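You operate a simulated robot arm through the tools that you are given. There is no shell and no other tool.

Carry out the task below with a simulated robot arm. There is one attempt and no reset: what you move stays moved.

## Task
Clamp the blue stop at about 35 cm on the tape, then reel the tape in.
Fine: pull the tape out to the end post first; reel it in with its red button.

The check looks at the end state, three seconds after you hand in, the way a careful person would. Anything else that was tipped, shoved, dropped, spilled or broken makes it a failure.

## Robot
A 7-joint arm with a two-finger parallel gripper, fixed in place. Base frame: the origin is at the foot of the arm, x ahead of it, y to its left, z up; the work surface is at about z = 0.888. Units: m, degrees, N and s.
With the tool pointing down near the work surface it reaches from about 0.24 to 0.68 m from the base axis. Its first joint turns from -66.0 to 66.0 degrees. Payload 2.4 kg.
Tool frame: the origin (TCP) lies between the finger pads and is the grasp point; the fingertips stand 0.03 m ahead of it; z points along the fingers, y is the line along which they close. The gripper opens to 0.094 m. The fingers are 0.028 m wide and 0.01 m thick; the gripper's body (0.05 by 0.096 m) begins 0.055 m behind the TCP.
Orientation is that of the tool frame in the base frame, as a unit quaternion [x, y, z, w]. With the fingers straight down and closing along the base's y, the tool's x points along the base's -x, its y along +y and its z along -z.

## Interface
- The arm moves only by the tool send_rows. Its argument "targets" is a list that holds one entry, the list of rows, each a list of 7 numbers: the turn, a rotation vector about the tool's x, y, z in degrees, then the shift along the tool's x, y, z in m, then the opening, from 0 (shut) to 1 (fully open). In form: [[[rx, ry, rz, x, y, z, jaw], ...]]. A call has 1 to 20 rows; each row shifts and turns the commanded pose from where the row before left it, along the tool's axes as they then stand. Rows are played at 5 a second. More than 0.05 m and 8.6 degrees between two rows, or a gripper value outside its range, and nothing of the call is played. A pose out of reach is approached as far as the arm can. The call stops where the force on the tool passes 40 N (or 10 N more than at its start, if that is more) or the arm is blocked; 0.2 s more then pass. Each finger travels about 0.153 m/s and halts on what it meets, pressing with about 38 N; the grip force reading is that of the motor and also rises with nothing between the fingers. The clock runs only during rows and for 0.2 s after the last one: add rows that do not move to give the fingers time. The reply holds the time, the measured pose of the TCP, the force on the tool along the base axes, the opening and the grip force, in the units named above and with some noise, with the torque about the TCP (base axes, N m) and any sound that the robot's microphone picked up.
- Cameras (640 x 400 px; columns grow to the right, rows downward): "scene" is fixed at [0.0212, 0.4585, 1.4584]; the picture's right is [-0.89, -0.45, 0.00], its down [-0.19, 0.38, -0.90] and it looks along [0.40, -0.81, -0.43] (base axes); focal length 296 px, centre (320, 200). "wrist" rides on the gripper at [0.076, 0.014, -0.102] in the tool frame; the picture's right is [-0.18, 0.98, 0.00], its down [-0.75, -0.14, -0.64] and it looks along [-0.63, -0.12, 0.77] (tool axes); focal length 243 px, centre (320, 200). There is no depth. A picture from a camera that has moved, and an enlarged one, comes with that camera's place and axes in the base frame and with its lens.
- snapshot(camera): a new picture of that camera. It takes no simulated time.
- inspect(camera, box): a new picture of the part [left, top, right, bottom] of that camera's present view, enlarged. It takes no simulated time.
- hand_in(): hands the job in; it is judged then, once.

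Places have to be worked out from the pictures, the camera data and where the tool is seen. Open the gripper and draw the arm clear of the work before you hand the job in, unless the task says otherwise.

The tools are called after "Call:" as a command line: name --argument value ..., lists and objects as JSON in quotes. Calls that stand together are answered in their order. send_rows: Moves the arm, as the interface text tells. Its arguments: {"type":"object","properties":{"targets":{"type":"array","items":{"type":"array","items":{"type":"array","items":{"type":"number"}}}}},"required":["targets"]} The other tools are called the same way: snapshot (camera) takes a picture; inspect (camera, box) takes an enlarged picture of a part of a camera's view; hand_in () hands the job in.

At the start:

```text
time: 0.0
eef_pos: [0.4053, -0.0497, 1.2989]
ee_rot: [0.0, 1.0, 0.0, 0.0]
force: [-0.1, 0.2, -0.1]
moment: [-0.01, -0.01, 0.0]
width: 0.0941
grip_force: 0.1
```

scene: 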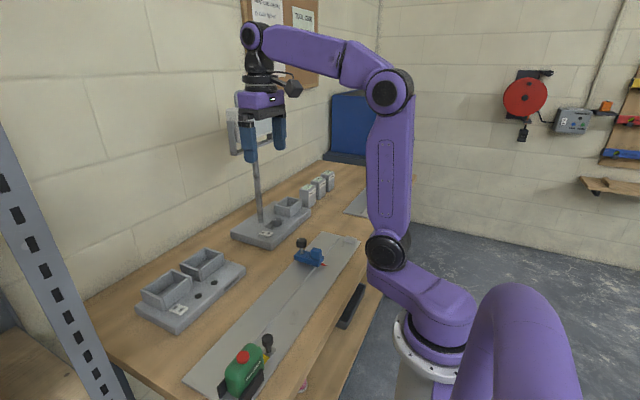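
wrist: 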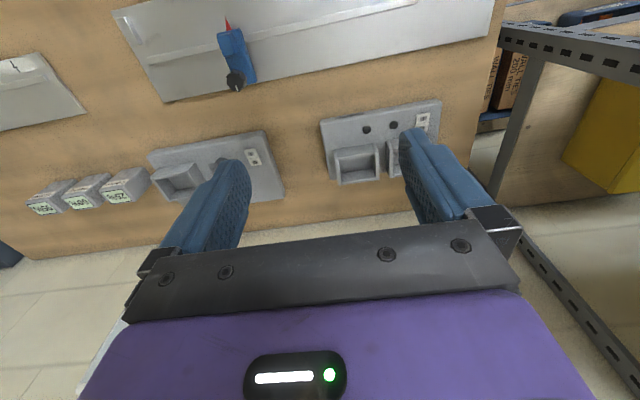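

I'll start by taking enlarged looks at the tape (green, red button), the blue stop and the track plate.

Call:
inspect --camera "scene" --box '[180, 310, 320, 400]'

Call:
inspect --camera "scene" --box '[260, 220, 380, 300]'

Call:
inspect --camera "wrist" --box '[110, 0, 510, 110]'

Call:
inspect --camera "scene" --box '[120, 160, 360, 340]'

```text
4.44 times, centred on (250, 355) of scene
camera zoom: at [0.0212, 0.4585, 1.4584], right [-0.89, -0.45, 0.0], down [-0.19, 0.38, -0.9], along [0.4, -0.81, -0.43], focal length 1317 px, centre (631, -489)
```

zoom: 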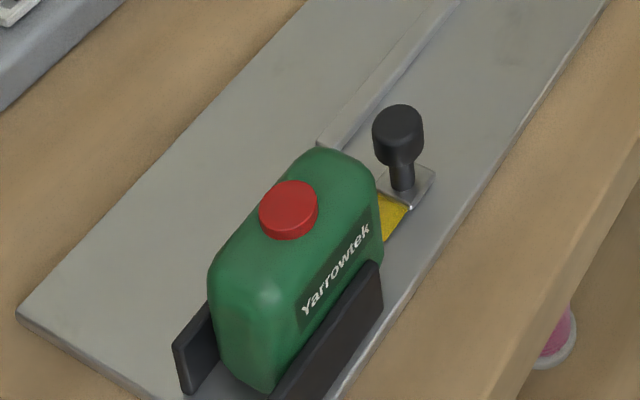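

```text
5.00 times, centred on (320, 260) of scene
camera zoom: at [0.0212, 0.4585, 1.4584], right [-0.89, -0.45, 0.0], down [-0.19, 0.38, -0.9], along [0.4, -0.81, -0.43], focal length 1481 px, centre (320, -100)
```

zoom: 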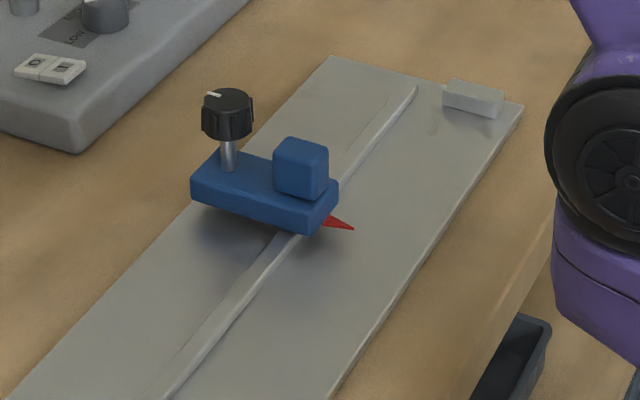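

```text
1.60 times, centred on (310, 55) of wrist
camera zoom: at [0.3298, -0.0351, 1.4], right [0.18, 0.98, 0.0], down [0.75, -0.14, 0.64], along [0.63, -0.12, -0.77], focal length 388 px, centre (336, 432)
```

zoom: 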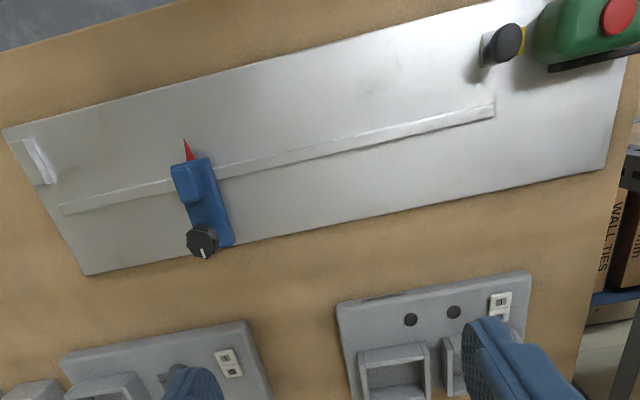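

```text
2.22 times, centred on (240, 250) of scene
camera zoom: at [0.0212, 0.4585, 1.4584], right [-0.89, -0.45, 0.0], down [-0.19, 0.38, -0.9], along [0.4, -0.81, -0.43], focal length 658 px, centre (498, 89)
```

zoom: 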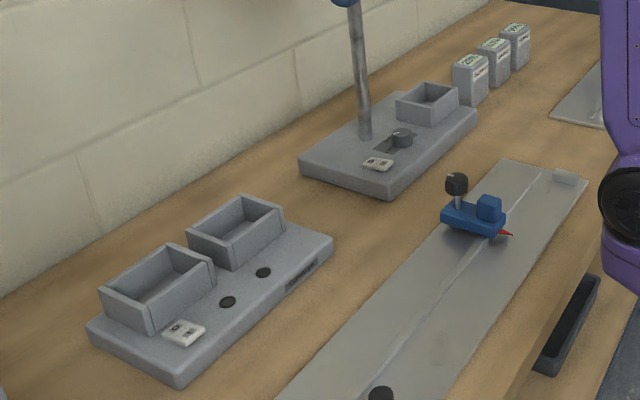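

The stop with its clamp knob sits on a rail at about (0.36, -0.21). The tape hook's knob is near (0.305, 0.12), the case near (0.31, 0.19) and the end post near (0.305, -0.35). I'll turn the tool 90° about its axis while still high up, so the fingers close across the tape along x, and then check the pose.

Call:
send_rows --targets '[[[0, 0, 8.2, 0, 0, 0, 1], [0, 0, 8.2, 0, 0, 0, 1], [0, 0, 8.2, 0, 0, 0, 1], [0, 0, 8.2, 0, 0, 0, 1], [0, 0, 8.2, 0, 0, 0, 1], [0, 0, 8.2, 0, 0, 0, 1], [0, 0, 8.2, 0, 0, 0, 1], [0, 0, 8.2, 0, 0, 0, 1], [0, 0, 8.2, 0, 0, 0, 1], [0, 0, 8.2, 0, 0, 0, 1], [0, 0, 8.0, 0, 0, 0, 1], [0, 0, 0, 0, 0, 0, 1]]]'

Call:
snapshot --camera "wrist"

Call:
snapshot --camera "scene"

```text
time: 2.6
eef_pos: [0.4042, -0.0502, 1.298]
ee_rot: [0.708, 0.706, 0.0, 0.001]
force: [-0.1, -0.1, -1.0]
moment: [-0.01, -0.01, -0.01]
width: 0.094
grip_force: 0.0
```

```text
taken
camera wrist: at [0.4202, 0.0269, 1.4], right [0.98, -0.19, 0.0], down [-0.14, -0.75, 0.64], along [-0.12, -0.63, -0.77], focal length 243 px, centre (320, 200)
```

wrist: 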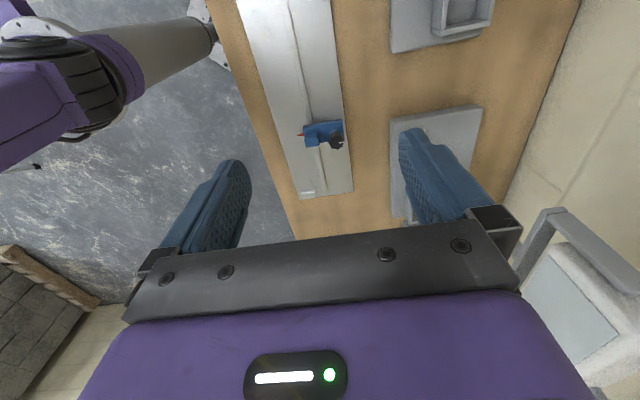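

```text
taken
```

scene: 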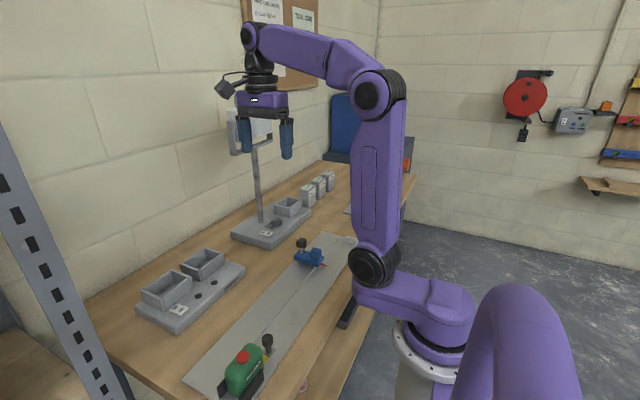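

The turn worked: tool x now points along +y and tool y along +x. I'll move to a look-out pose above and behind the tape case, to see the hook knob and the tape up close.

Call:
send_rows --targets '[[[0, 0, 0, 0.03925, -0.0089, 0.025, 1], [0, 0, 0, 0.03925, -0.0089, 0.025, 1], [0, 0, 0, 0.03925, -0.0089, 0.025, 1], [0, 0, 0, 0.03925, -0.0089, 0.025, 1], [0, 0, 0, 0.03925, -0.0089, 0.025, 1], [0, 0, 0, 0.03925, -0.0089, 0.025, 1], [0, 0, 0, 0.03925, -0.0089, 0.025, 1], [0, 0, 0, 0.03925, -0.0089, 0.025, 1], [0, 0, 0, 0, 0, 0, 1]]]'

Call:
snapshot --camera "wrist"

Call:
snapshot --camera "scene"

```text
time: 4.6
eef_pos: [0.3343, 0.2654, 1.097]
ee_rot: [0.707, 0.707, 0.0, -0.001]
force: [-1.1, 0.6, 1.1]
moment: [-0.01, 0.02, 0.01]
width: 0.0939
grip_force: 0.0
```

```text
taken
camera wrist: at [0.348, 0.3418, 1.1992], right [0.98, -0.18, 0.0], down [-0.14, -0.75, 0.64], along [-0.12, -0.63, -0.77], focal length 243 px, centre (320, 200)
```

wrist: 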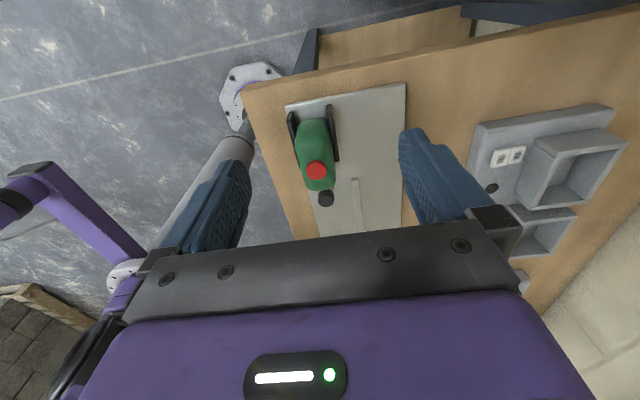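

```text
taken
```

scene: 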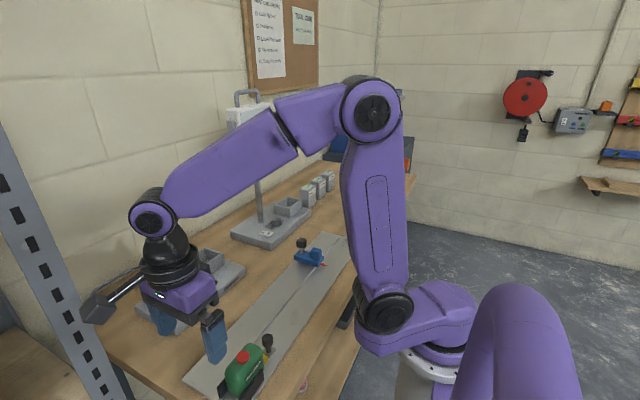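

The view shows the case, the red button and the hook knob between the fingers. I'll zoom in on both cameras to measure them.

Call:
inspect --camera "wrist" --box '[260, 80, 420, 240]'

Call:
inspect --camera "scene" --box '[210, 320, 310, 400]'

```text
2.50 times, centred on (340, 160) of wrist
camera zoom: at [0.348, 0.3418, 1.1992], right [0.98, -0.18, 0.0], down [-0.14, -0.75, 0.64], along [-0.12, -0.63, -0.77], focal length 606 px, centre (270, 300)
```

zoom: 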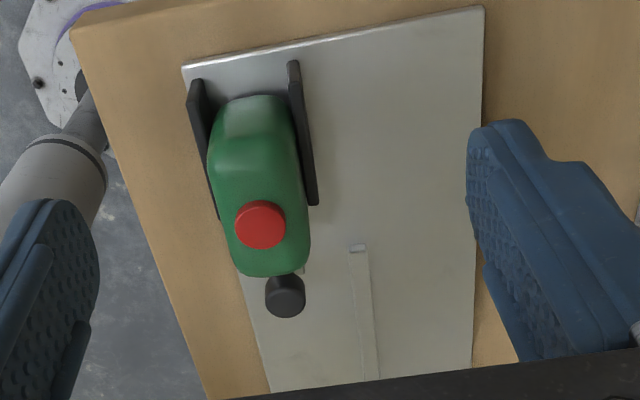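

```text
5.00 times, centred on (260, 360) of scene
camera zoom: at [0.0212, 0.4585, 1.4584], right [-0.89, -0.45, 0.0], down [-0.19, 0.38, -0.9], along [0.4, -0.81, -0.43], focal length 1481 px, centre (620, -600)
```

zoom: 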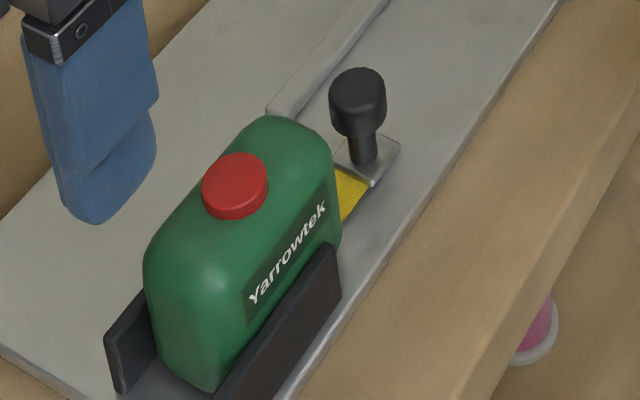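

From both cameras, the hook knob's top is near (0.314, 0.117, 0.93). The button top is near (0.315, 0.188, 0.958), and the case front is about 3 cm behind the knob. Next I'll move over for a close look at the blue stop.

Call:
send_rows --targets '[[[0, 0, 0, -0.044, 0.006, 0.00725, 1], [0, 0, 0, -0.044, 0.006, 0.00725, 1], [0, 0, 0, -0.044, 0.006, 0.00725, 1], [0, 0, 0, -0.044, 0.006, 0.00725, 1], [0, 0, 0, -0.044, 0.006, 0.00725, 1], [0, 0, 0, -0.044, 0.006, 0.00725, 1], [0, 0, 0, -0.044, 0.006, 0.00725, 1], [0, 0, 0, -0.044, 0.006, 0.00725, 1], [0, 0, 0, 0, 0, 0, 1]]]'

Call:
snapshot --camera "wrist"

Call:
inspect --camera "wrist" --box '[220, 80, 420, 240]'

Call:
inspect --camera "scene" --box '[270, 220, 370, 300]'

```text
time: 6.6
eef_pos: [0.3816, -0.0881, 1.0409]
ee_rot: [0.707, 0.707, 0.0, 0.0]
force: [-0.2, -0.1, 0.5]
moment: [0.04, -0.01, -0.03]
width: 0.0938
grip_force: 0.0
```

```text
taken
camera wrist: at [0.3966, -0.0114, 1.143], right [0.98, -0.18, 0.0], down [-0.14, -0.75, 0.64], along [-0.12, -0.63, -0.77], focal length 243 px, centre (320, 200)
```

wrist: 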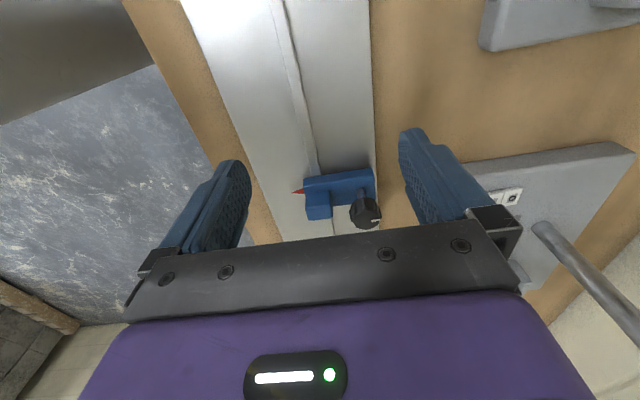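

```text
2.50 times, centred on (320, 160) of wrist
camera zoom: at [0.3966, -0.0114, 1.143], right [0.98, -0.18, 0.0], down [-0.14, -0.75, 0.64], along [-0.12, -0.63, -0.77], focal length 606 px, centre (320, 300)
```

zoom: 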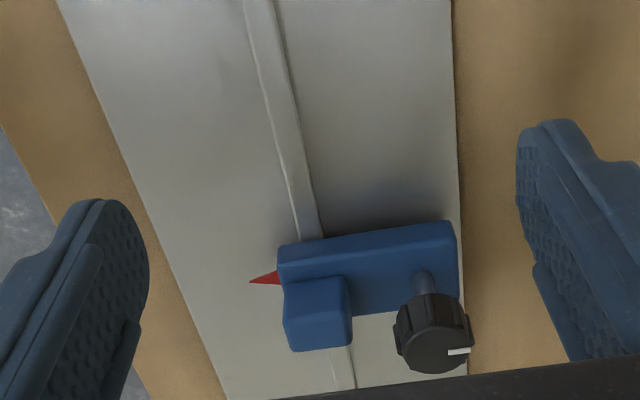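

```text
5.00 times, centred on (320, 260) of scene
camera zoom: at [0.0212, 0.4585, 1.4584], right [-0.89, -0.45, 0.0], down [-0.19, 0.38, -0.9], along [0.4, -0.81, -0.43], focal length 1481 px, centre (320, -100)
```

zoom: 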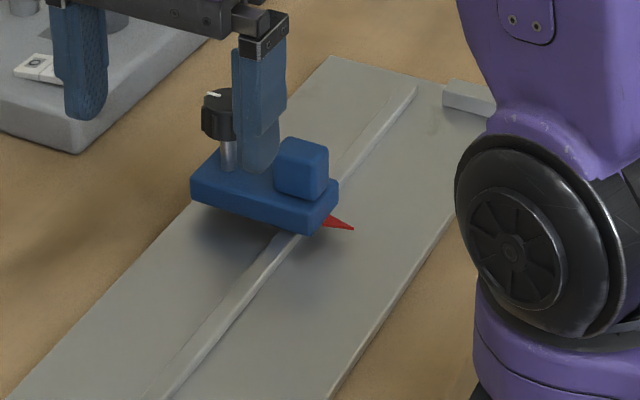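

Triangulated for the stop: pointer tip near (0.324, -0.20, 0.893), grip block near (0.361, -0.20, top 0.936), clamp knob top near (0.411, -0.206, 0.957). The hook knob can pass beside it if I hold only the knob's head. I'll move above the hook knob with a half-open gripper and look before descending.

Call:
send_rows --targets '[[[0, 0, 0, 0.041, -0.0136, 0, 0.6], [0, 0, 0, 0.041, -0.0136, 0, 0.6], [0, 0, 0, 0.041, -0.0136, 0, 0.6], [0, 0, 0, 0.041, -0.0136, 0, 0.6], [0, 0, 0, 0.041, -0.0136, 0, 0.6], [0, 0, 0, 0, 0, 0, 0.6]]]'

Call:
inspect --camera "wrist" --box '[220, 40, 420, 200]'

Call:
inspect --camera "scene" --box '[210, 300, 330, 400]'

```text
time: 8.0
eef_pos: [0.315, 0.1182, 1.0421]
ee_rot: [0.707, 0.707, 0.0, 0.0]
force: [-0.6, 0.1, 0.9]
moment: [-0.01, 0.02, -0.01]
width: 0.0562
grip_force: 0.0
```

```text
2.50 times, centred on (320, 120) of wrist
camera zoom: at [0.3287, 0.1943, 1.1431], right [0.98, -0.18, 0.0], down [-0.14, -0.75, 0.64], along [-0.12, -0.63, -0.77], focal length 606 px, centre (320, 400)
```

zoom: 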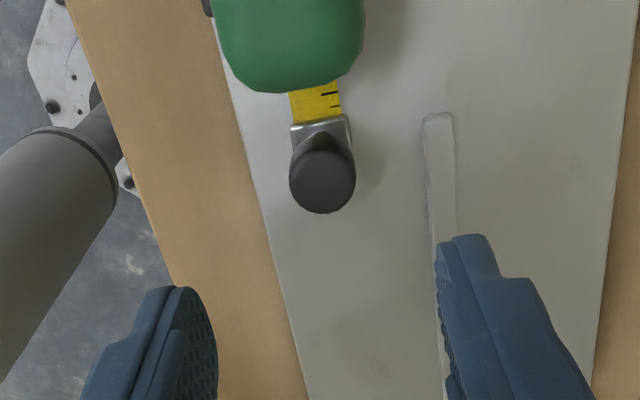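

```text
4.00 times, centred on (270, 350) of scene
camera zoom: at [0.0212, 0.4585, 1.4584], right [-0.89, -0.45, 0.0], down [-0.19, 0.38, -0.9], along [0.4, -0.81, -0.43], focal length 1185 px, centre (520, -400)
```

zoom: 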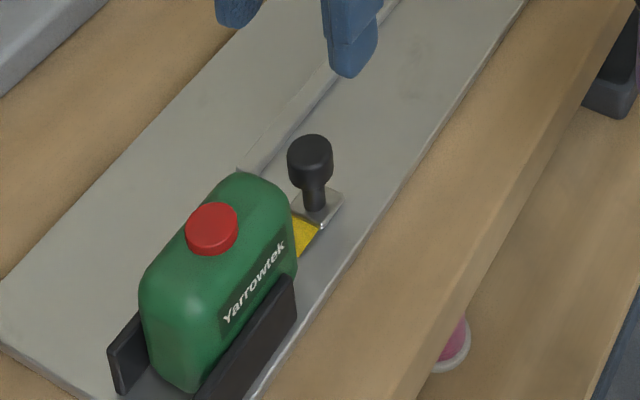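

The hook knob's head is directly beneath the TCP, at about (0.315, 0.118), top near 0.934 and about 23 mm across. I'll descend so the tips sit near z 0.914, still open, and check.

Call:
send_rows --targets '[[[0, 0, 0, 0, 0, 0.03, 0.6], [0, 0, 0, 0, 0, 0.03, 0.6], [0, 0, 0, 0, 0, 0.02, 0.6], [0, 0, 0, 0, 0, 0.018, 0.6], [0, 0, 0, 0, 0, 0, 0.6]]]'

Call:
inspect --camera "wrist" --box '[220, 80, 420, 240]'

Call:
inspect --camera "scene" --box '[210, 300, 330, 400]'

```text
time: 9.2
eef_pos: [0.3146, 0.1167, 0.9427]
ee_rot: [0.707, 0.707, 0.0, 0.0]
force: [0.5, -0.6, -0.1]
moment: [-0.05, -0.01, -0.02]
width: 0.0565
grip_force: 0.0
```

```text
2.50 times, centred on (320, 160) of wrist
camera zoom: at [0.3293, 0.1939, 1.0441], right [0.98, -0.18, 0.0], down [-0.14, -0.75, 0.64], along [-0.12, -0.63, -0.77], focal length 606 px, centre (320, 300)
```

zoom: 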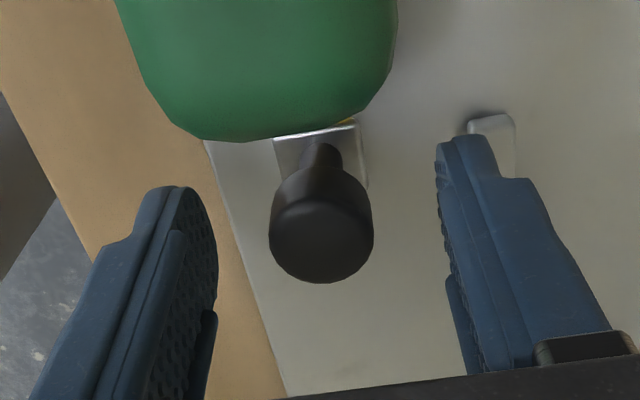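

```text
4.00 times, centred on (270, 350) of scene
camera zoom: at [0.0212, 0.4585, 1.4584], right [-0.89, -0.45, 0.0], down [-0.19, 0.38, -0.9], along [0.4, -0.81, -0.43], focal length 1185 px, centre (520, -400)
```

zoom: 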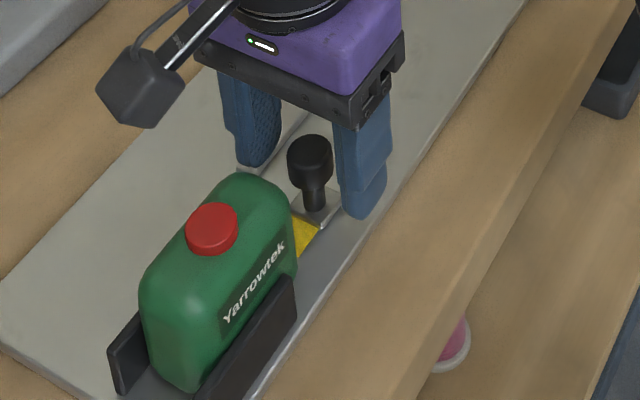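

The knob head is between the fingers, well centred. I'll close on it.

Call:
send_rows --targets '[[[0, 0, 0, 0, 0, 0, 0], [0, 0, 0, 0, 0, 0, 0], [0, 0, 0, 0, 0, 0, 0]]]'

Call:
inspect --camera "wrist" --box '[220, 80, 420, 240]'

```text
time: 10.0
eef_pos: [0.315, 0.1172, 0.941]
ee_rot: [0.708, 0.707, 0.0, 0.0]
force: [2.8, -0.2, -10.7]
moment: [0.06, -0.06, 0.02]
width: 0.0226
grip_force: 45.1
```

```text
2.50 times, centred on (320, 160) of wrist
camera zoom: at [0.3295, 0.1939, 1.0442], right [0.98, -0.18, 0.0], down [-0.14, -0.75, 0.64], along [-0.12, -0.63, -0.77], focal length 606 px, centre (320, 300)
```

zoom: 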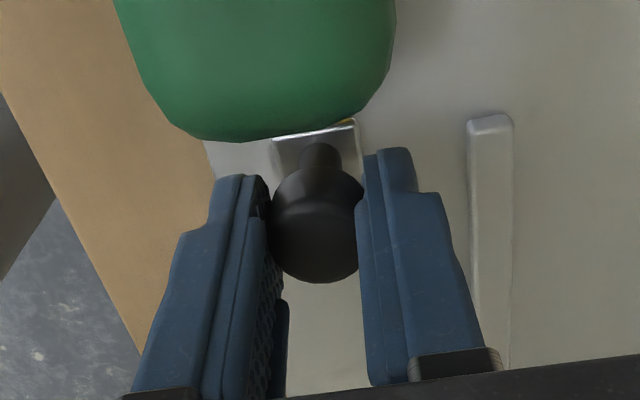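

It holds the knob: width 22.6 mm, grip 45 N. I'll start pulling along -y slowly to feel the tape's resistance.

Call:
send_rows --targets '[[[0, 0, 0, -0.01, 0, 0, 0], [0, 0, 0, -0.015, 0, 0, 0], [0, 0, 0, -0.015, 0, 0, 0], [0, 0, 0, -0.01, 0, 0, 0], [0, 0, 0, 0, 0, 0, 0]]]'

Call:
inspect --camera "wrist" --box '[220, 0, 420, 240]'

Call:
inspect --camera "scene" --box '[210, 280, 350, 400]'

```text
time: 11.2
eef_pos: [0.3155, 0.0664, 0.9425]
ee_rot: [0.707, 0.708, 0.0, 0.0]
force: [8.7, 1.9, -23.2]
moment: [0.08, -0.2, 0.04]
width: 0.0226
grip_force: 45.3
```

```text
1.67 times, centred on (320, 120) of wrist
camera zoom: at [0.3295, 0.1432, 1.0443], right [0.98, -0.18, 0.0], down [-0.14, -0.75, 0.64], along [-0.12, -0.63, -0.77], focal length 404 px, centre (320, 333)
```

zoom: 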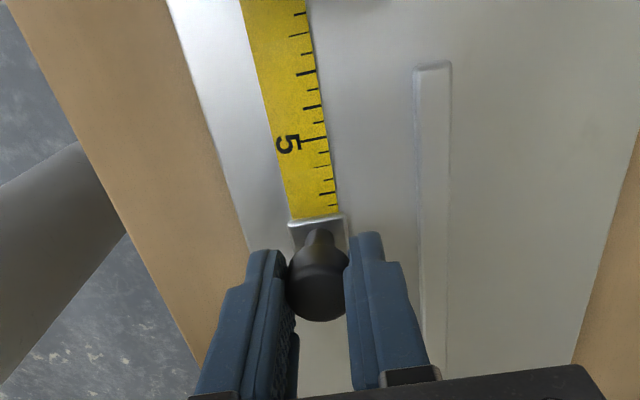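

```text
3.33 times, centred on (280, 340) of scene
camera zoom: at [0.0217, 0.4586, 1.4583], right [-0.89, -0.45, 0.0], down [-0.19, 0.38, -0.9], along [0.4, -0.81, -0.43], focal length 988 px, centre (453, -267)
```

zoom: 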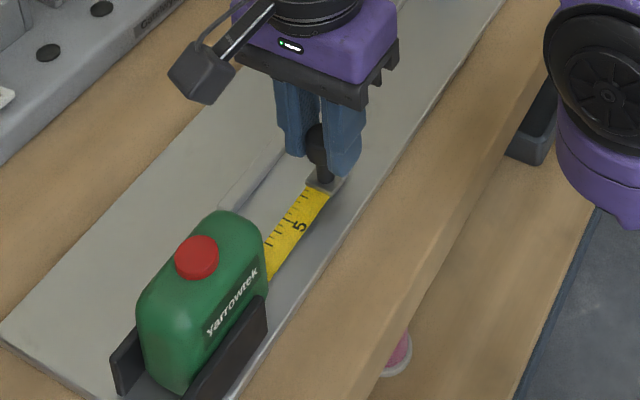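

The tape comes out, with the "5" tick visible near the hook. A side load has built up though (x +8.7 N, z -23 N), so I'll nudge the commanded pose slightly to +x and down to relieve it.

Call:
send_rows --targets '[[[0, 0, 0, 0, 0.001, 0.001, 0], [0, 0, 0, 0, 0, 0, 0]]]'

```text
time: 11.8
eef_pos: [0.3146, 0.0668, 0.9417]
ee_rot: [0.707, 0.708, 0.0, 0.0]
force: [-4.0, 2.1, 33.8]
moment: [0.06, 0.05, 0.02]
width: 0.0229
grip_force: 45.3
```

That overshot: 1 mm swings about 57 N vertically, so it is a stiff contact. I'll go back up 0.6 mm and 0.3 mm toward -x.

Call:
send_rows --targets '[[[0, 0, 0, 0, -0.0003, -0.0006, 0], [0, 0, 0, 0, 0, 0, 0]]]'

```text
time: 12.4
eef_pos: [0.3172, 0.0661, 0.9424]
ee_rot: [0.707, 0.707, 0.0, 0.0]
force: [2.0, 2.1, 1.3]
moment: [0.03, -0.08, -0.02]
width: 0.0228
grip_force: 44.9
```

Balanced now, with about 2 N of tape spring pull. I'll continue in 10 cm chunks and watch the vertical load.

Call:
send_rows --targets '[[[0, 0, 0, -0.02, 0, 0, 0], [0, 0, 0, -0.025, 0, 0, 0], [0, 0, 0, -0.025, 0, 0, 0], [0, 0, 0, -0.02, 0, 0, 0], [0, 0, 0, 0, 0, 0, 0]]]'

Call:
snapshot --camera "wrist"

Call:
snapshot --camera "scene"

```text
time: 13.6
eef_pos: [0.3158, -0.0239, 0.9422]
ee_rot: [0.707, 0.707, 0.0, 0.0]
force: [0.4, 2.3, -0.3]
moment: [0.21, 0.01, -0.04]
width: 0.0226
grip_force: 44.7
```

```text
taken
camera wrist: at [0.3297, 0.053, 1.0437], right [0.98, -0.18, 0.0], down [-0.14, -0.75, 0.64], along [-0.12, -0.63, -0.77], focal length 243 px, centre (320, 200)
```

wrist: 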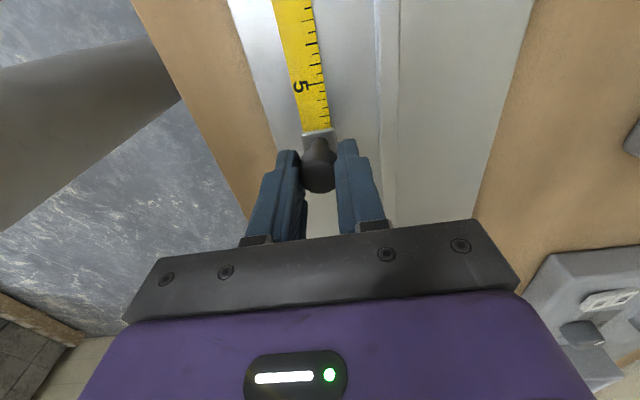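

```text
taken
```

scene: 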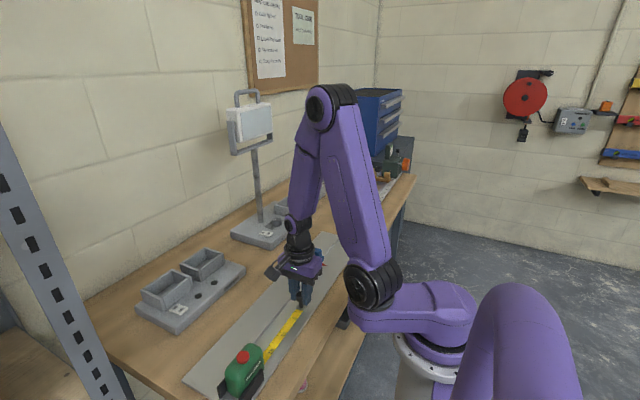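

The forces stay low. I'll go another 9 cm to y of about -0.115, just short of the stop, to check clearance from both cameras.

Call:
send_rows --targets '[[[0, 0, 0, -0.02, 0, 0, 0], [0, 0, 0, -0.025, 0, 0, 0], [0, 0, 0, -0.025, 0, 0, 0], [0, 0, 0, -0.02, 0, 0, 0], [0, 0, 0, 0, 0, 0, 0]]]'

Call:
inspect --camera "wrist" --box '[220, 60, 460, 240]'

Call:
inspect --camera "scene" --box '[250, 210, 370, 310]'

```text
time: 14.8
eef_pos: [0.3146, -0.1138, 0.9419]
ee_rot: [0.707, 0.708, 0.0, 0.0]
force: [-3.5, 1.8, 15.5]
moment: [-0.03, 0.07, -0.04]
width: 0.0224
grip_force: 45.0
```

```text
2.22 times, centred on (340, 150) of wrist
camera zoom: at [0.3296, -0.0373, 1.0436], right [0.98, -0.18, 0.0], down [-0.14, -0.75, 0.64], along [-0.12, -0.63, -0.77], focal length 539 px, centre (276, 311)
```

zoom: 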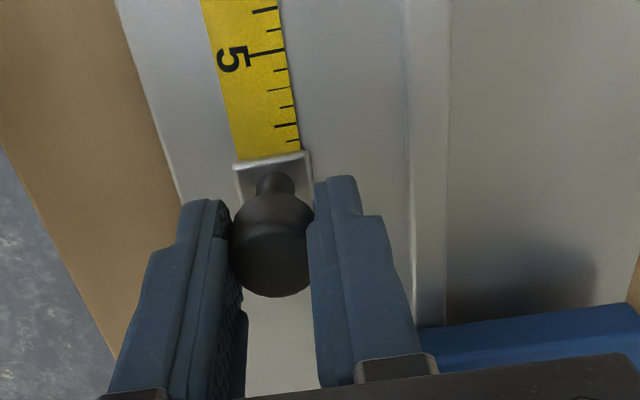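

```text
4.00 times, centred on (310, 260) of scene
camera zoom: at [0.021, 0.4586, 1.4584], right [-0.89, -0.45, 0.0], down [-0.19, 0.38, -0.9], along [0.4, -0.81, -0.43], focal length 1185 px, centre (360, -40)
```

zoom: 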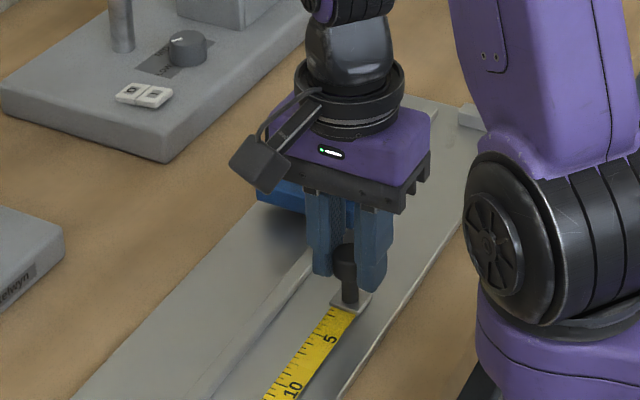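

The hook is out about 23 cm. With the fingers closing along x, the outer finger face (x about 0.337–0.341) would pass within a few mm of the stop's end (x about 0.343), which is too tight. I'll ease the load and open slightly here, to see whether the tape holds by itself so I can re-grip with the fingers closing along y.

Call:
send_rows --targets '[[[0, 0, 0, 0, 0, -0.0003, 0], [0, 0, 0, 0, 0, 0, 0], [0, 0, 0, 0, 0, 0, 0.35], [0, 0, 0, 0, 0, 0, 0.35]]]'

Call:
inspect --camera "wrist" --box '[220, 60, 460, 240]'

Call:
inspect --camera "scene" --box '[210, 240, 370, 400]'

```text
time: 15.8
eef_pos: [0.3149, -0.1124, 0.9405]
ee_rot: [0.707, 0.707, 0.001, 0.0]
force: [-0.7, 0.1, 0.2]
moment: [-0.02, 0.0, -0.03]
width: 0.0327
grip_force: 0.0
```

```text
2.22 times, centred on (340, 150) of wrist
camera zoom: at [0.3298, -0.0369, 1.0438], right [0.98, -0.18, 0.0], down [-0.14, -0.75, 0.64], along [-0.12, -0.63, -0.77], focal length 539 px, centre (276, 311)
```

zoom: 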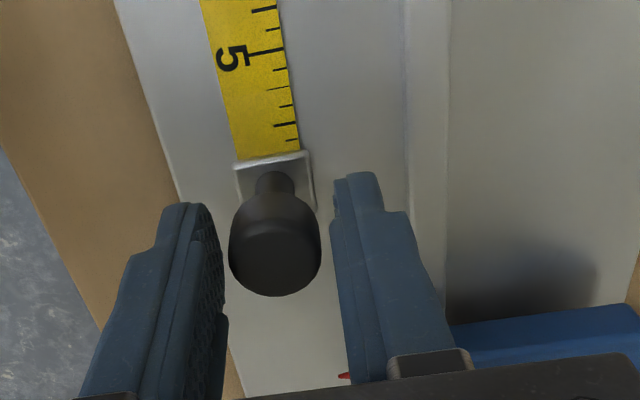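

```text
2.50 times, centred on (290, 320) of scene
camera zoom: at [0.0212, 0.4585, 1.4584], right [-0.89, -0.45, 0.0], down [-0.19, 0.38, -0.9], along [0.4, -0.81, -0.43], focal length 741 px, centre (395, -100)
```

zoom: 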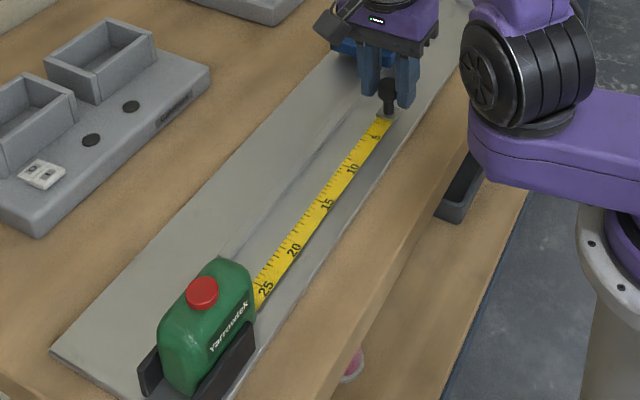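

The tape holds itself out, with zero at the hook and 5, 10, 15, 20 and 25 counting up toward the case. I'll rise clear of the knob and turn the tool back 90° so the fingers close along the tape (y). In that direction the fingers are narrow across x.

Call:
send_rows --targets '[[[0, 0, 0, 0, 0, -0.03, 0.35], [0, 0, 0, 0, 0, -0.04, 0.35], [0, 0, -8.2, 0, 0, 0, 0.6], [0, 0, -8.2, 0, 0, 0, 0.6], [0, 0, -8.2, 0, 0, 0, 0.6], [0, 0, -8.2, 0, 0, 0, 0.6], [0, 0, -8.2, 0, 0, 0, 0.6], [0, 0, -8.2, 0, 0, 0, 0.6], [0, 0, -8.2, 0, 0, 0, 0.6], [0, 0, -8.2, 0, 0, 0, 0.6], [0, 0, -8.2, 0, 0, 0, 0.6], [0, 0, -8.2, 0, 0, 0, 0.6], [0, 0, -8.0, 0, 0, 0, 0.6], [0, 0, 0, 0, 0, 0, 0.6]]]'

Call:
snapshot --camera "wrist"

Call:
snapshot --camera "scene"

```text
time: 18.8
eef_pos: [0.3147, -0.1124, 1.0119]
ee_rot: [-0.003, 1.0, 0.0, -0.001]
force: [0.9, 0.0, -0.4]
moment: [0.0, -0.02, 0.01]
width: 0.0566
grip_force: 0.1
```

```text
taken
camera wrist: at [0.2392, -0.0987, 1.1141], right [0.18, 0.98, 0.0], down [0.75, -0.14, 0.64], along [0.63, -0.12, -0.77], focal length 243 px, centre (320, 200)
```

wrist: 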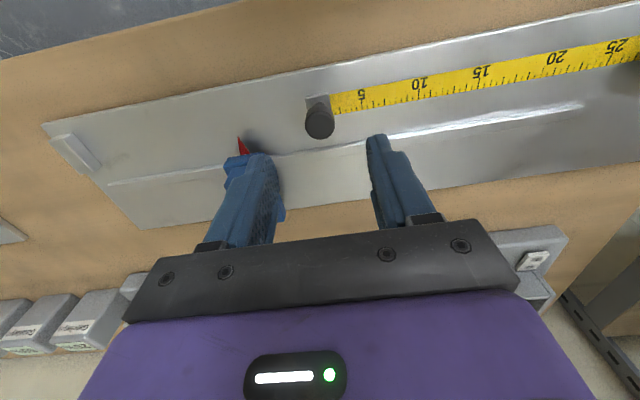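

```text
taken
```

scene: 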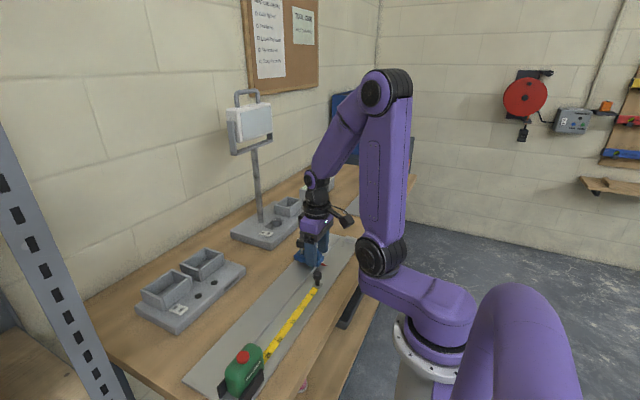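

The tape reads clearly from here (5 to 25), and the hook knob is at about (0.314, -0.112). I'll shift 4 mm toward -x for clearance from the stop, descend, and close along y.

Call:
send_rows --targets '[[[0, 0, 0, 0.004, 0.001, 0.02, 0.6], [0, 0, 0, 0, 0, 0.025, 0.6], [0, 0, 0, 0, 0, 0.025, 0.6], [0, 0, 0, 0, 0, 0, 0.6]]]'

Call:
inspect --camera "wrist" --box '[200, 40, 440, 240]'

Call:
inspect --camera "scene" --box '[260, 200, 380, 300]'

```text
time: 19.8
eef_pos: [0.3111, -0.1118, 0.9426]
ee_rot: [-0.001, 1.0, 0.0, 0.0]
force: [0.8, 0.1, 0.6]
moment: [0.02, -0.01, 0.0]
width: 0.0564
grip_force: 0.2
```

```text
2.00 times, centred on (320, 140) of wrist
camera zoom: at [0.2352, -0.0975, 1.0439], right [0.18, 0.98, 0.0], down [0.75, -0.14, 0.64], along [0.63, -0.12, -0.77], focal length 485 px, centre (320, 320)
```

zoom: 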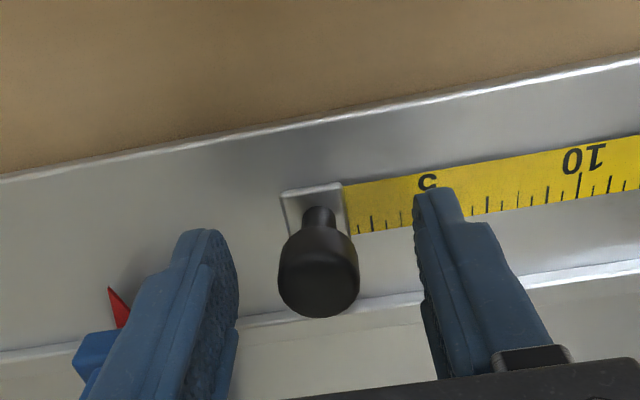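

```text
4.00 times, centred on (320, 250) of scene
camera zoom: at [0.0212, 0.4585, 1.4584], right [-0.89, -0.45, 0.0], down [-0.19, 0.38, -0.9], along [0.4, -0.81, -0.43], focal length 1185 px, centre (320, 0)
```

zoom: 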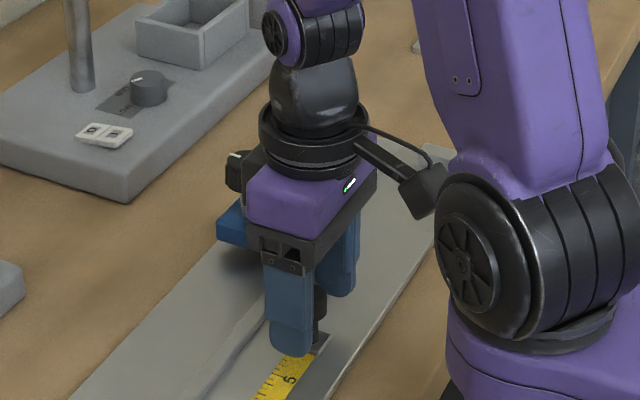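

The knob is centred between the fingers. I'll close along y and start pulling again.

Call:
send_rows --targets '[[[0, 0, 0, 0, 0, 0, 0], [0, 0, 0, 0, 0, 0, 0], [0, 0, 0, 0, 0, 0, 0], [0, 0, 0, 0, -0.01, 0, 0], [0, 0, 0, 0, -0.015, 0, 0], [0, 0, 0, 0, 0, 0, 0]]]'

Call:
inspect --camera "wrist" --box '[160, 40, 460, 240]'

```text
time: 21.2
eef_pos: [0.3112, -0.1378, 0.9412]
ee_rot: [-0.001, 1.0, 0.0, -0.001]
force: [5.2, 3.0, -12.5]
moment: [0.11, 0.25, 0.05]
width: 0.0228
grip_force: 45.3
```

```text
2.00 times, centred on (310, 140) of wrist
camera zoom: at [0.2354, -0.1224, 1.0442], right [0.18, 0.98, 0.0], down [0.75, -0.14, 0.64], along [0.63, -0.12, -0.77], focal length 485 px, centre (340, 320)
```

zoom: 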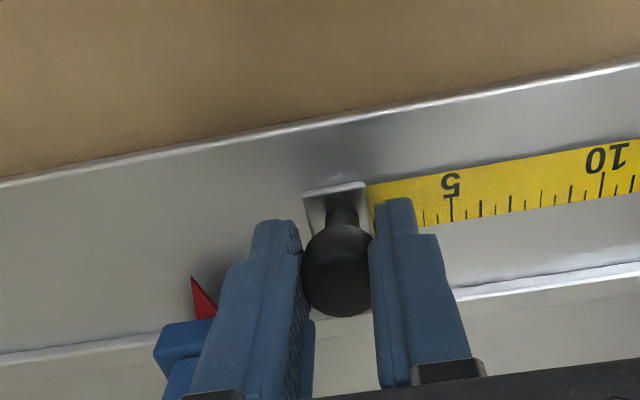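

The grip is good and clear of the stop's end. I'll trim 0.2 mm and continue past the stop.

Call:
send_rows --targets '[[[0, 0, 0, -0.0003, -0.01, 0.0002, 0], [0, 0, 0, 0, -0.02, 0, 0], [0, 0, 0, 0, -0.02, 0, 0], [0, 0, 0, 0, -0.02, 0, 0], [0, 0, 0, 0, -0.01, 0, 0], [0, 0, 0, 0, 0, 0, 0]]]'

Call:
snapshot --camera "wrist"

Call:
snapshot --camera "scene"

```text
time: 22.6
eef_pos: [0.3112, -0.2175, 0.942]
ee_rot: [0.0, 1.0, 0.0, -0.001]
force: [4.2, 2.3, -16.6]
moment: [0.04, 0.07, 0.02]
width: 0.0227
grip_force: 44.9
```

```text
taken
camera wrist: at [0.2353, -0.2027, 1.0442], right [0.18, 0.98, 0.0], down [0.75, -0.14, 0.64], along [0.63, -0.12, -0.77], focal length 243 px, centre (320, 200)
```

wrist: 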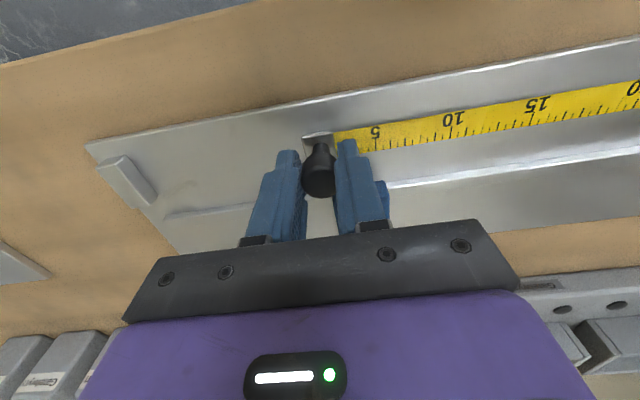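

```text
taken
```

scene: 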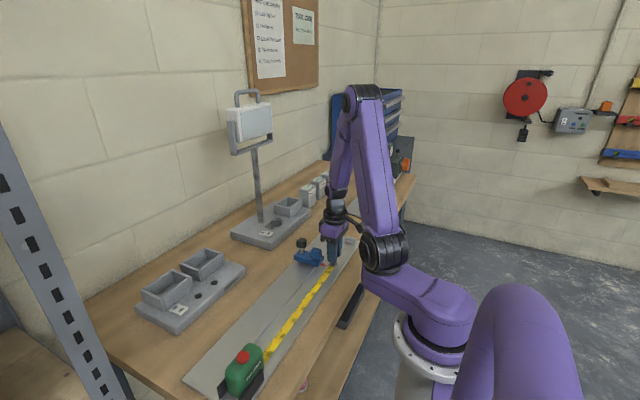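

I'm past the stop with no contact. Next I'll zoom in on the end post to check its height against my fingertips before reaching it.

Call:
inspect --camera "wrist" --box '[70, 120, 230, 240]'

Call:
inspect --camera "scene" --box '[310, 225, 370, 275]'

Call:
inspect --camera "wrist" --box '[260, 110, 380, 210]'

```text
3.33 times, centred on (150, 180) of wrist
camera zoom: at [0.2353, -0.2027, 1.0442], right [0.18, 0.98, 0.0], down [0.75, -0.14, 0.64], along [0.63, -0.12, -0.77], focal length 809 px, centre (887, 267)
```

zoom: 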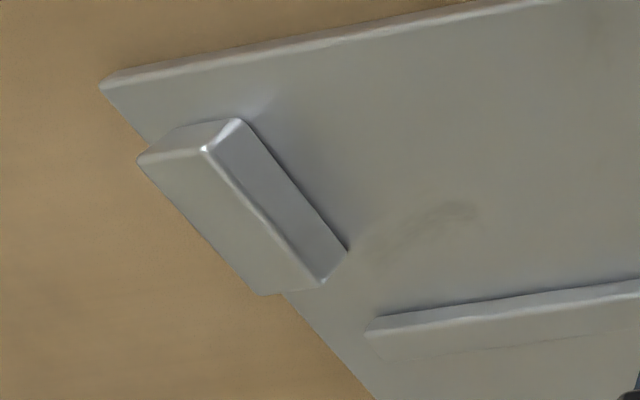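

```text
8.00 times, centred on (340, 250) of scene
camera zoom: at [0.0215, 0.4584, 1.4584], right [-0.89, -0.45, 0.0], down [-0.19, 0.38, -0.9], along [0.4, -0.81, -0.43], focal length 2370 px, centre (160, -200)
```

zoom: 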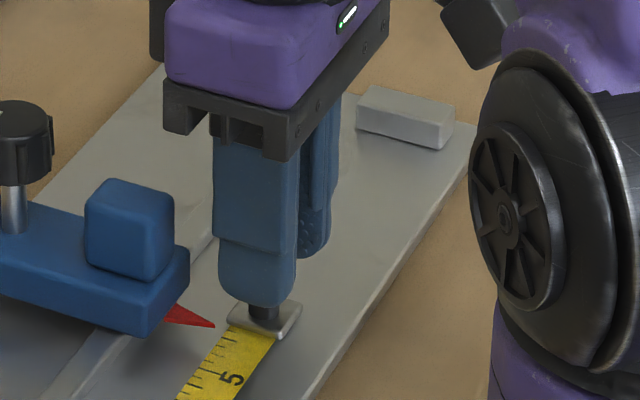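

```text
4.00 times, centred on (320, 160) of wrist
camera zoom: at [0.2353, -0.2027, 1.0442], right [0.18, 0.98, 0.0], down [0.75, -0.14, 0.64], along [0.63, -0.12, -0.77], focal length 970 px, centre (320, 360)
```

zoom: 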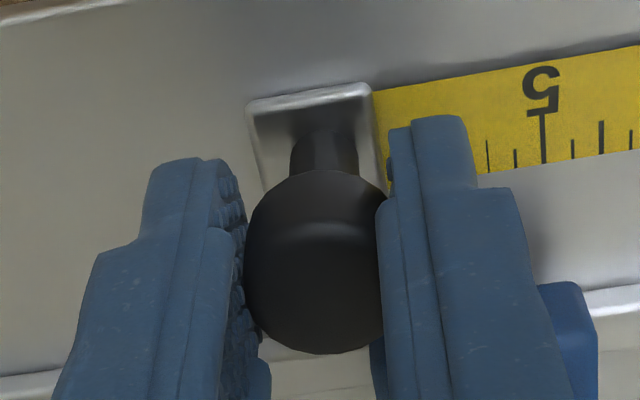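

The post's face is at y of about -0.351 and its top near 0.9055, below my tips (0.912). The hook plate's leading edge is about 10 mm ahead of the knob, so contact should come with the TCP near y -0.341. I'll trim and pull 10.5 cm, stopping short of contact.

Call:
send_rows --targets '[[[0, 0, 0, -0.0003, -0.01, 0.0003, 0], [0, 0, 0, 0, -0.02, 0, 0], [0, 0, 0, 0, -0.025, 0, 0], [0, 0, 0, 0, -0.025, 0, 0], [0, 0, 0, 0, -0.02, 0, 0], [0, 0, 0, 0, -0.005, 0, 0], [0, 0, 0, 0, 0, 0, 0]]]'

Call:
inspect --camera "wrist" --box '[220, 80, 420, 240]'

Call:
inspect --camera "scene" --box '[310, 215, 370, 265]'

```text
time: 24.2
eef_pos: [0.3117, -0.3238, 0.9422]
ee_rot: [0.0, 1.0, 0.001, 0.0]
force: [-16.2, 1.2, 25.2]
moment: [0.08, 0.47, 0.02]
width: 0.0225
grip_force: 45.3
```

```text
2.50 times, centred on (320, 160) of wrist
camera zoom: at [0.2353, -0.3083, 1.0441], right [0.18, 0.98, 0.0], down [0.75, -0.14, 0.64], along [0.63, -0.12, -0.77], focal length 606 px, centre (320, 300)
```

zoom: 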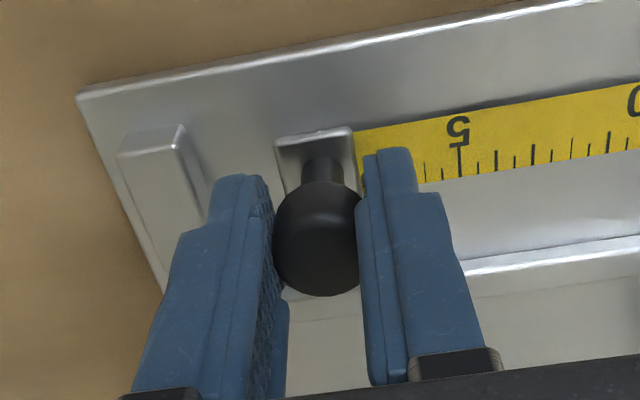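

```text
8.00 times, centred on (340, 240) of scene
camera zoom: at [0.0205, 0.4588, 1.4583], right [-0.89, -0.45, 0.0], down [-0.19, 0.38, -0.9], along [0.41, -0.81, -0.43], focal length 2370 px, centre (160, -120)
```

zoom: 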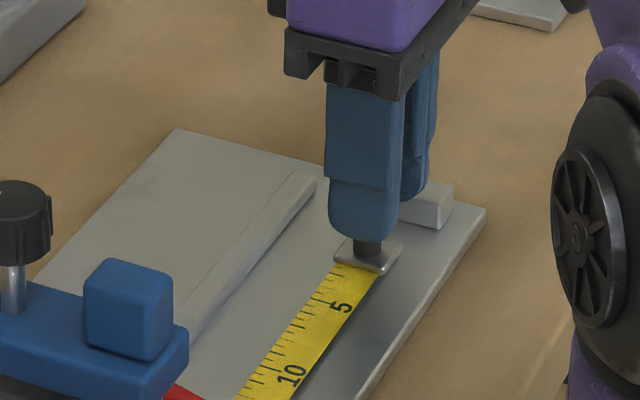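

The load has shifted a little (x -16 N, z +25 N), and there are about 1.7 cm to go. I'll trim it and then creep forward.

Call:
send_rows --targets '[[[0, 0, 0, 0.0005, 0, -0.0004, 0], [0, 0, 0, 0, 0, 0, 0], [0, 0, 0, 0, -0.005, 0, 0], [0, 0, 0, 0, -0.004, 0, 0], [0, 0, 0, 0, 0, 0, 0]]]'

```text
time: 25.4
eef_pos: [0.3105, -0.3312, 0.9414]
ee_rot: [0.001, 1.0, 0.001, 0.0]
force: [-12.1, 1.7, 7.3]
moment: [0.0, 0.04, 0.01]
width: 0.0225
grip_force: 44.6
```

Loads are falling. I'll creep on in 2 mm steps until the hook meets the post.

Call:
send_rows --targets '[[[0, 0, 0, 0.0003, -0.002, -0.0001, 0], [0, 0, 0, 0, -0.002, 0, 0], [0, 0, 0, 0, -0.002, 0, 0], [0, 0, 0, 0, 0, 0, 0]]]'

Call:
inspect --camera "wrist" --box '[220, 80, 380, 200]'

Call:
inspect --camera "scene" --box '[330, 220, 370, 250]'

```text
time: 26.4
eef_pos: [0.3117, -0.3363, 0.942]
ee_rot: [-0.001, 1.0, 0.001, 0.001]
force: [-4.3, 3.0, -10.3]
moment: [0.06, 0.34, 0.03]
width: 0.0226
grip_force: 44.6
```

```text
3.33 times, centred on (300, 140) of wrist
camera zoom: at [0.2355, -0.3225, 1.0441], right [0.18, 0.98, 0.0], down [0.75, -0.14, 0.64], along [0.63, -0.12, -0.77], focal length 809 px, centre (387, 400)
```

zoom: 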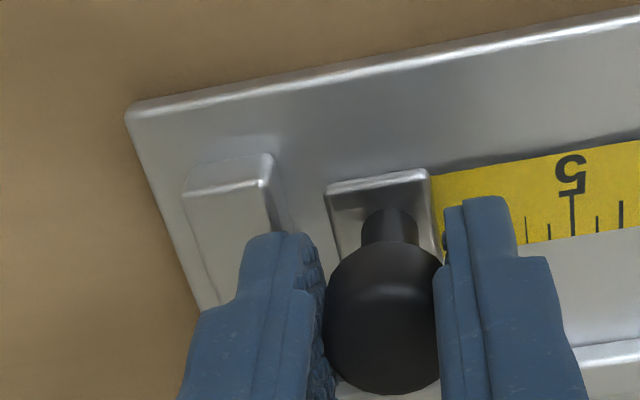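

```text
13.33 times, centred on (350, 235) of scene
camera zoom: at [0.0212, 0.4585, 1.4584], right [-0.89, -0.45, 0.0], down [-0.19, 0.38, -0.9], along [0.4, -0.81, -0.43], focal length 3950 px, centre (-80, -267)
```

zoom: 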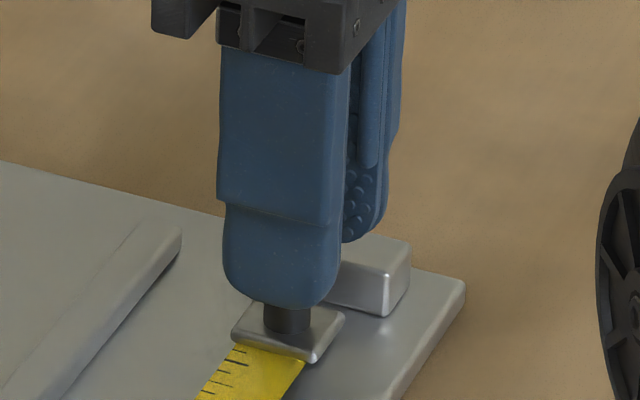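

There's still a gap of several mm to the post. I'll keep creeping.

Call:
send_rows --targets '[[[0, 0, 0, 0, -0.002, 0.0001, 0], [0, 0, 0, 0, -0.002, 0, 0], [0, 0, 0, 0, -0.002, 0, 0], [0, 0, 0, 0, 0, 0, 0]]]'

Call:
inspect --camera "wrist" --box '[220, 80, 380, 200]'

```text
time: 27.4
eef_pos: [0.3121, -0.3423, 0.9421]
ee_rot: [0.0, 1.0, 0.0, 0.0]
force: [-0.5, 1.8, -13.7]
moment: [0.1, 0.22, 0.01]
width: 0.0227
grip_force: 45.2
```

```text
3.33 times, centred on (300, 140) of wrist
camera zoom: at [0.2354, -0.3288, 1.0441], right [0.18, 0.98, 0.0], down [0.75, -0.14, 0.64], along [0.63, -0.12, -0.77], focal length 809 px, centre (387, 400)
```

zoom: 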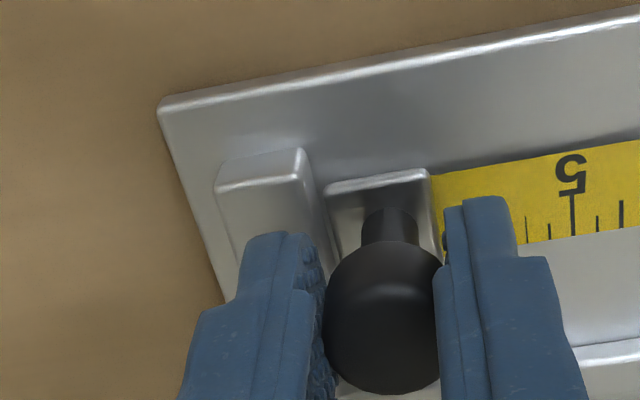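

About 2–3 mm are left. I'll continue in 1 mm steps.

Call:
send_rows --targets '[[[0, 0, 0, 0, -0.001, 0.0002, 0], [0, 0, 0, 0, -0.001, 0, 0], [0, 0, 0, 0, -0.001, 0, 0], [0, 0, 0, 0, 0, 0, 0]]]'

Call:
inspect --camera "wrist" --box '[220, 80, 380, 200]'

```text
time: 28.4
eef_pos: [0.3113, -0.3441, 0.9438]
ee_rot: [-0.001, 1.0, 0.001, 0.0]
force: [-3.7, 18.8, 8.0]
moment: [0.42, -0.01, 0.05]
width: 0.0224
grip_force: 45.0
```

```text
3.33 times, centred on (300, 140) of wrist
camera zoom: at [0.2357, -0.3305, 1.0443], right [0.18, 0.98, 0.0], down [0.76, -0.14, 0.64], along [0.63, -0.11, -0.77], focal length 809 px, centre (387, 400)
```

zoom: 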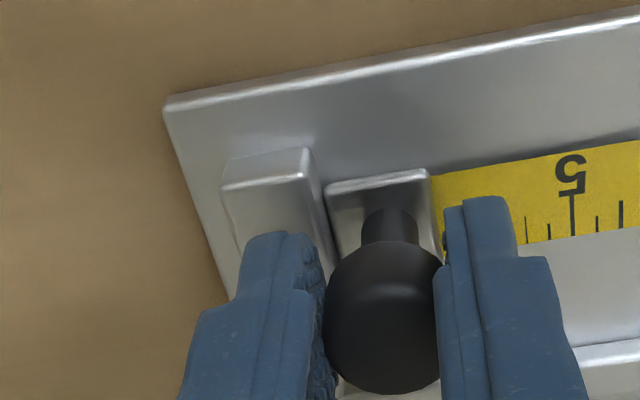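

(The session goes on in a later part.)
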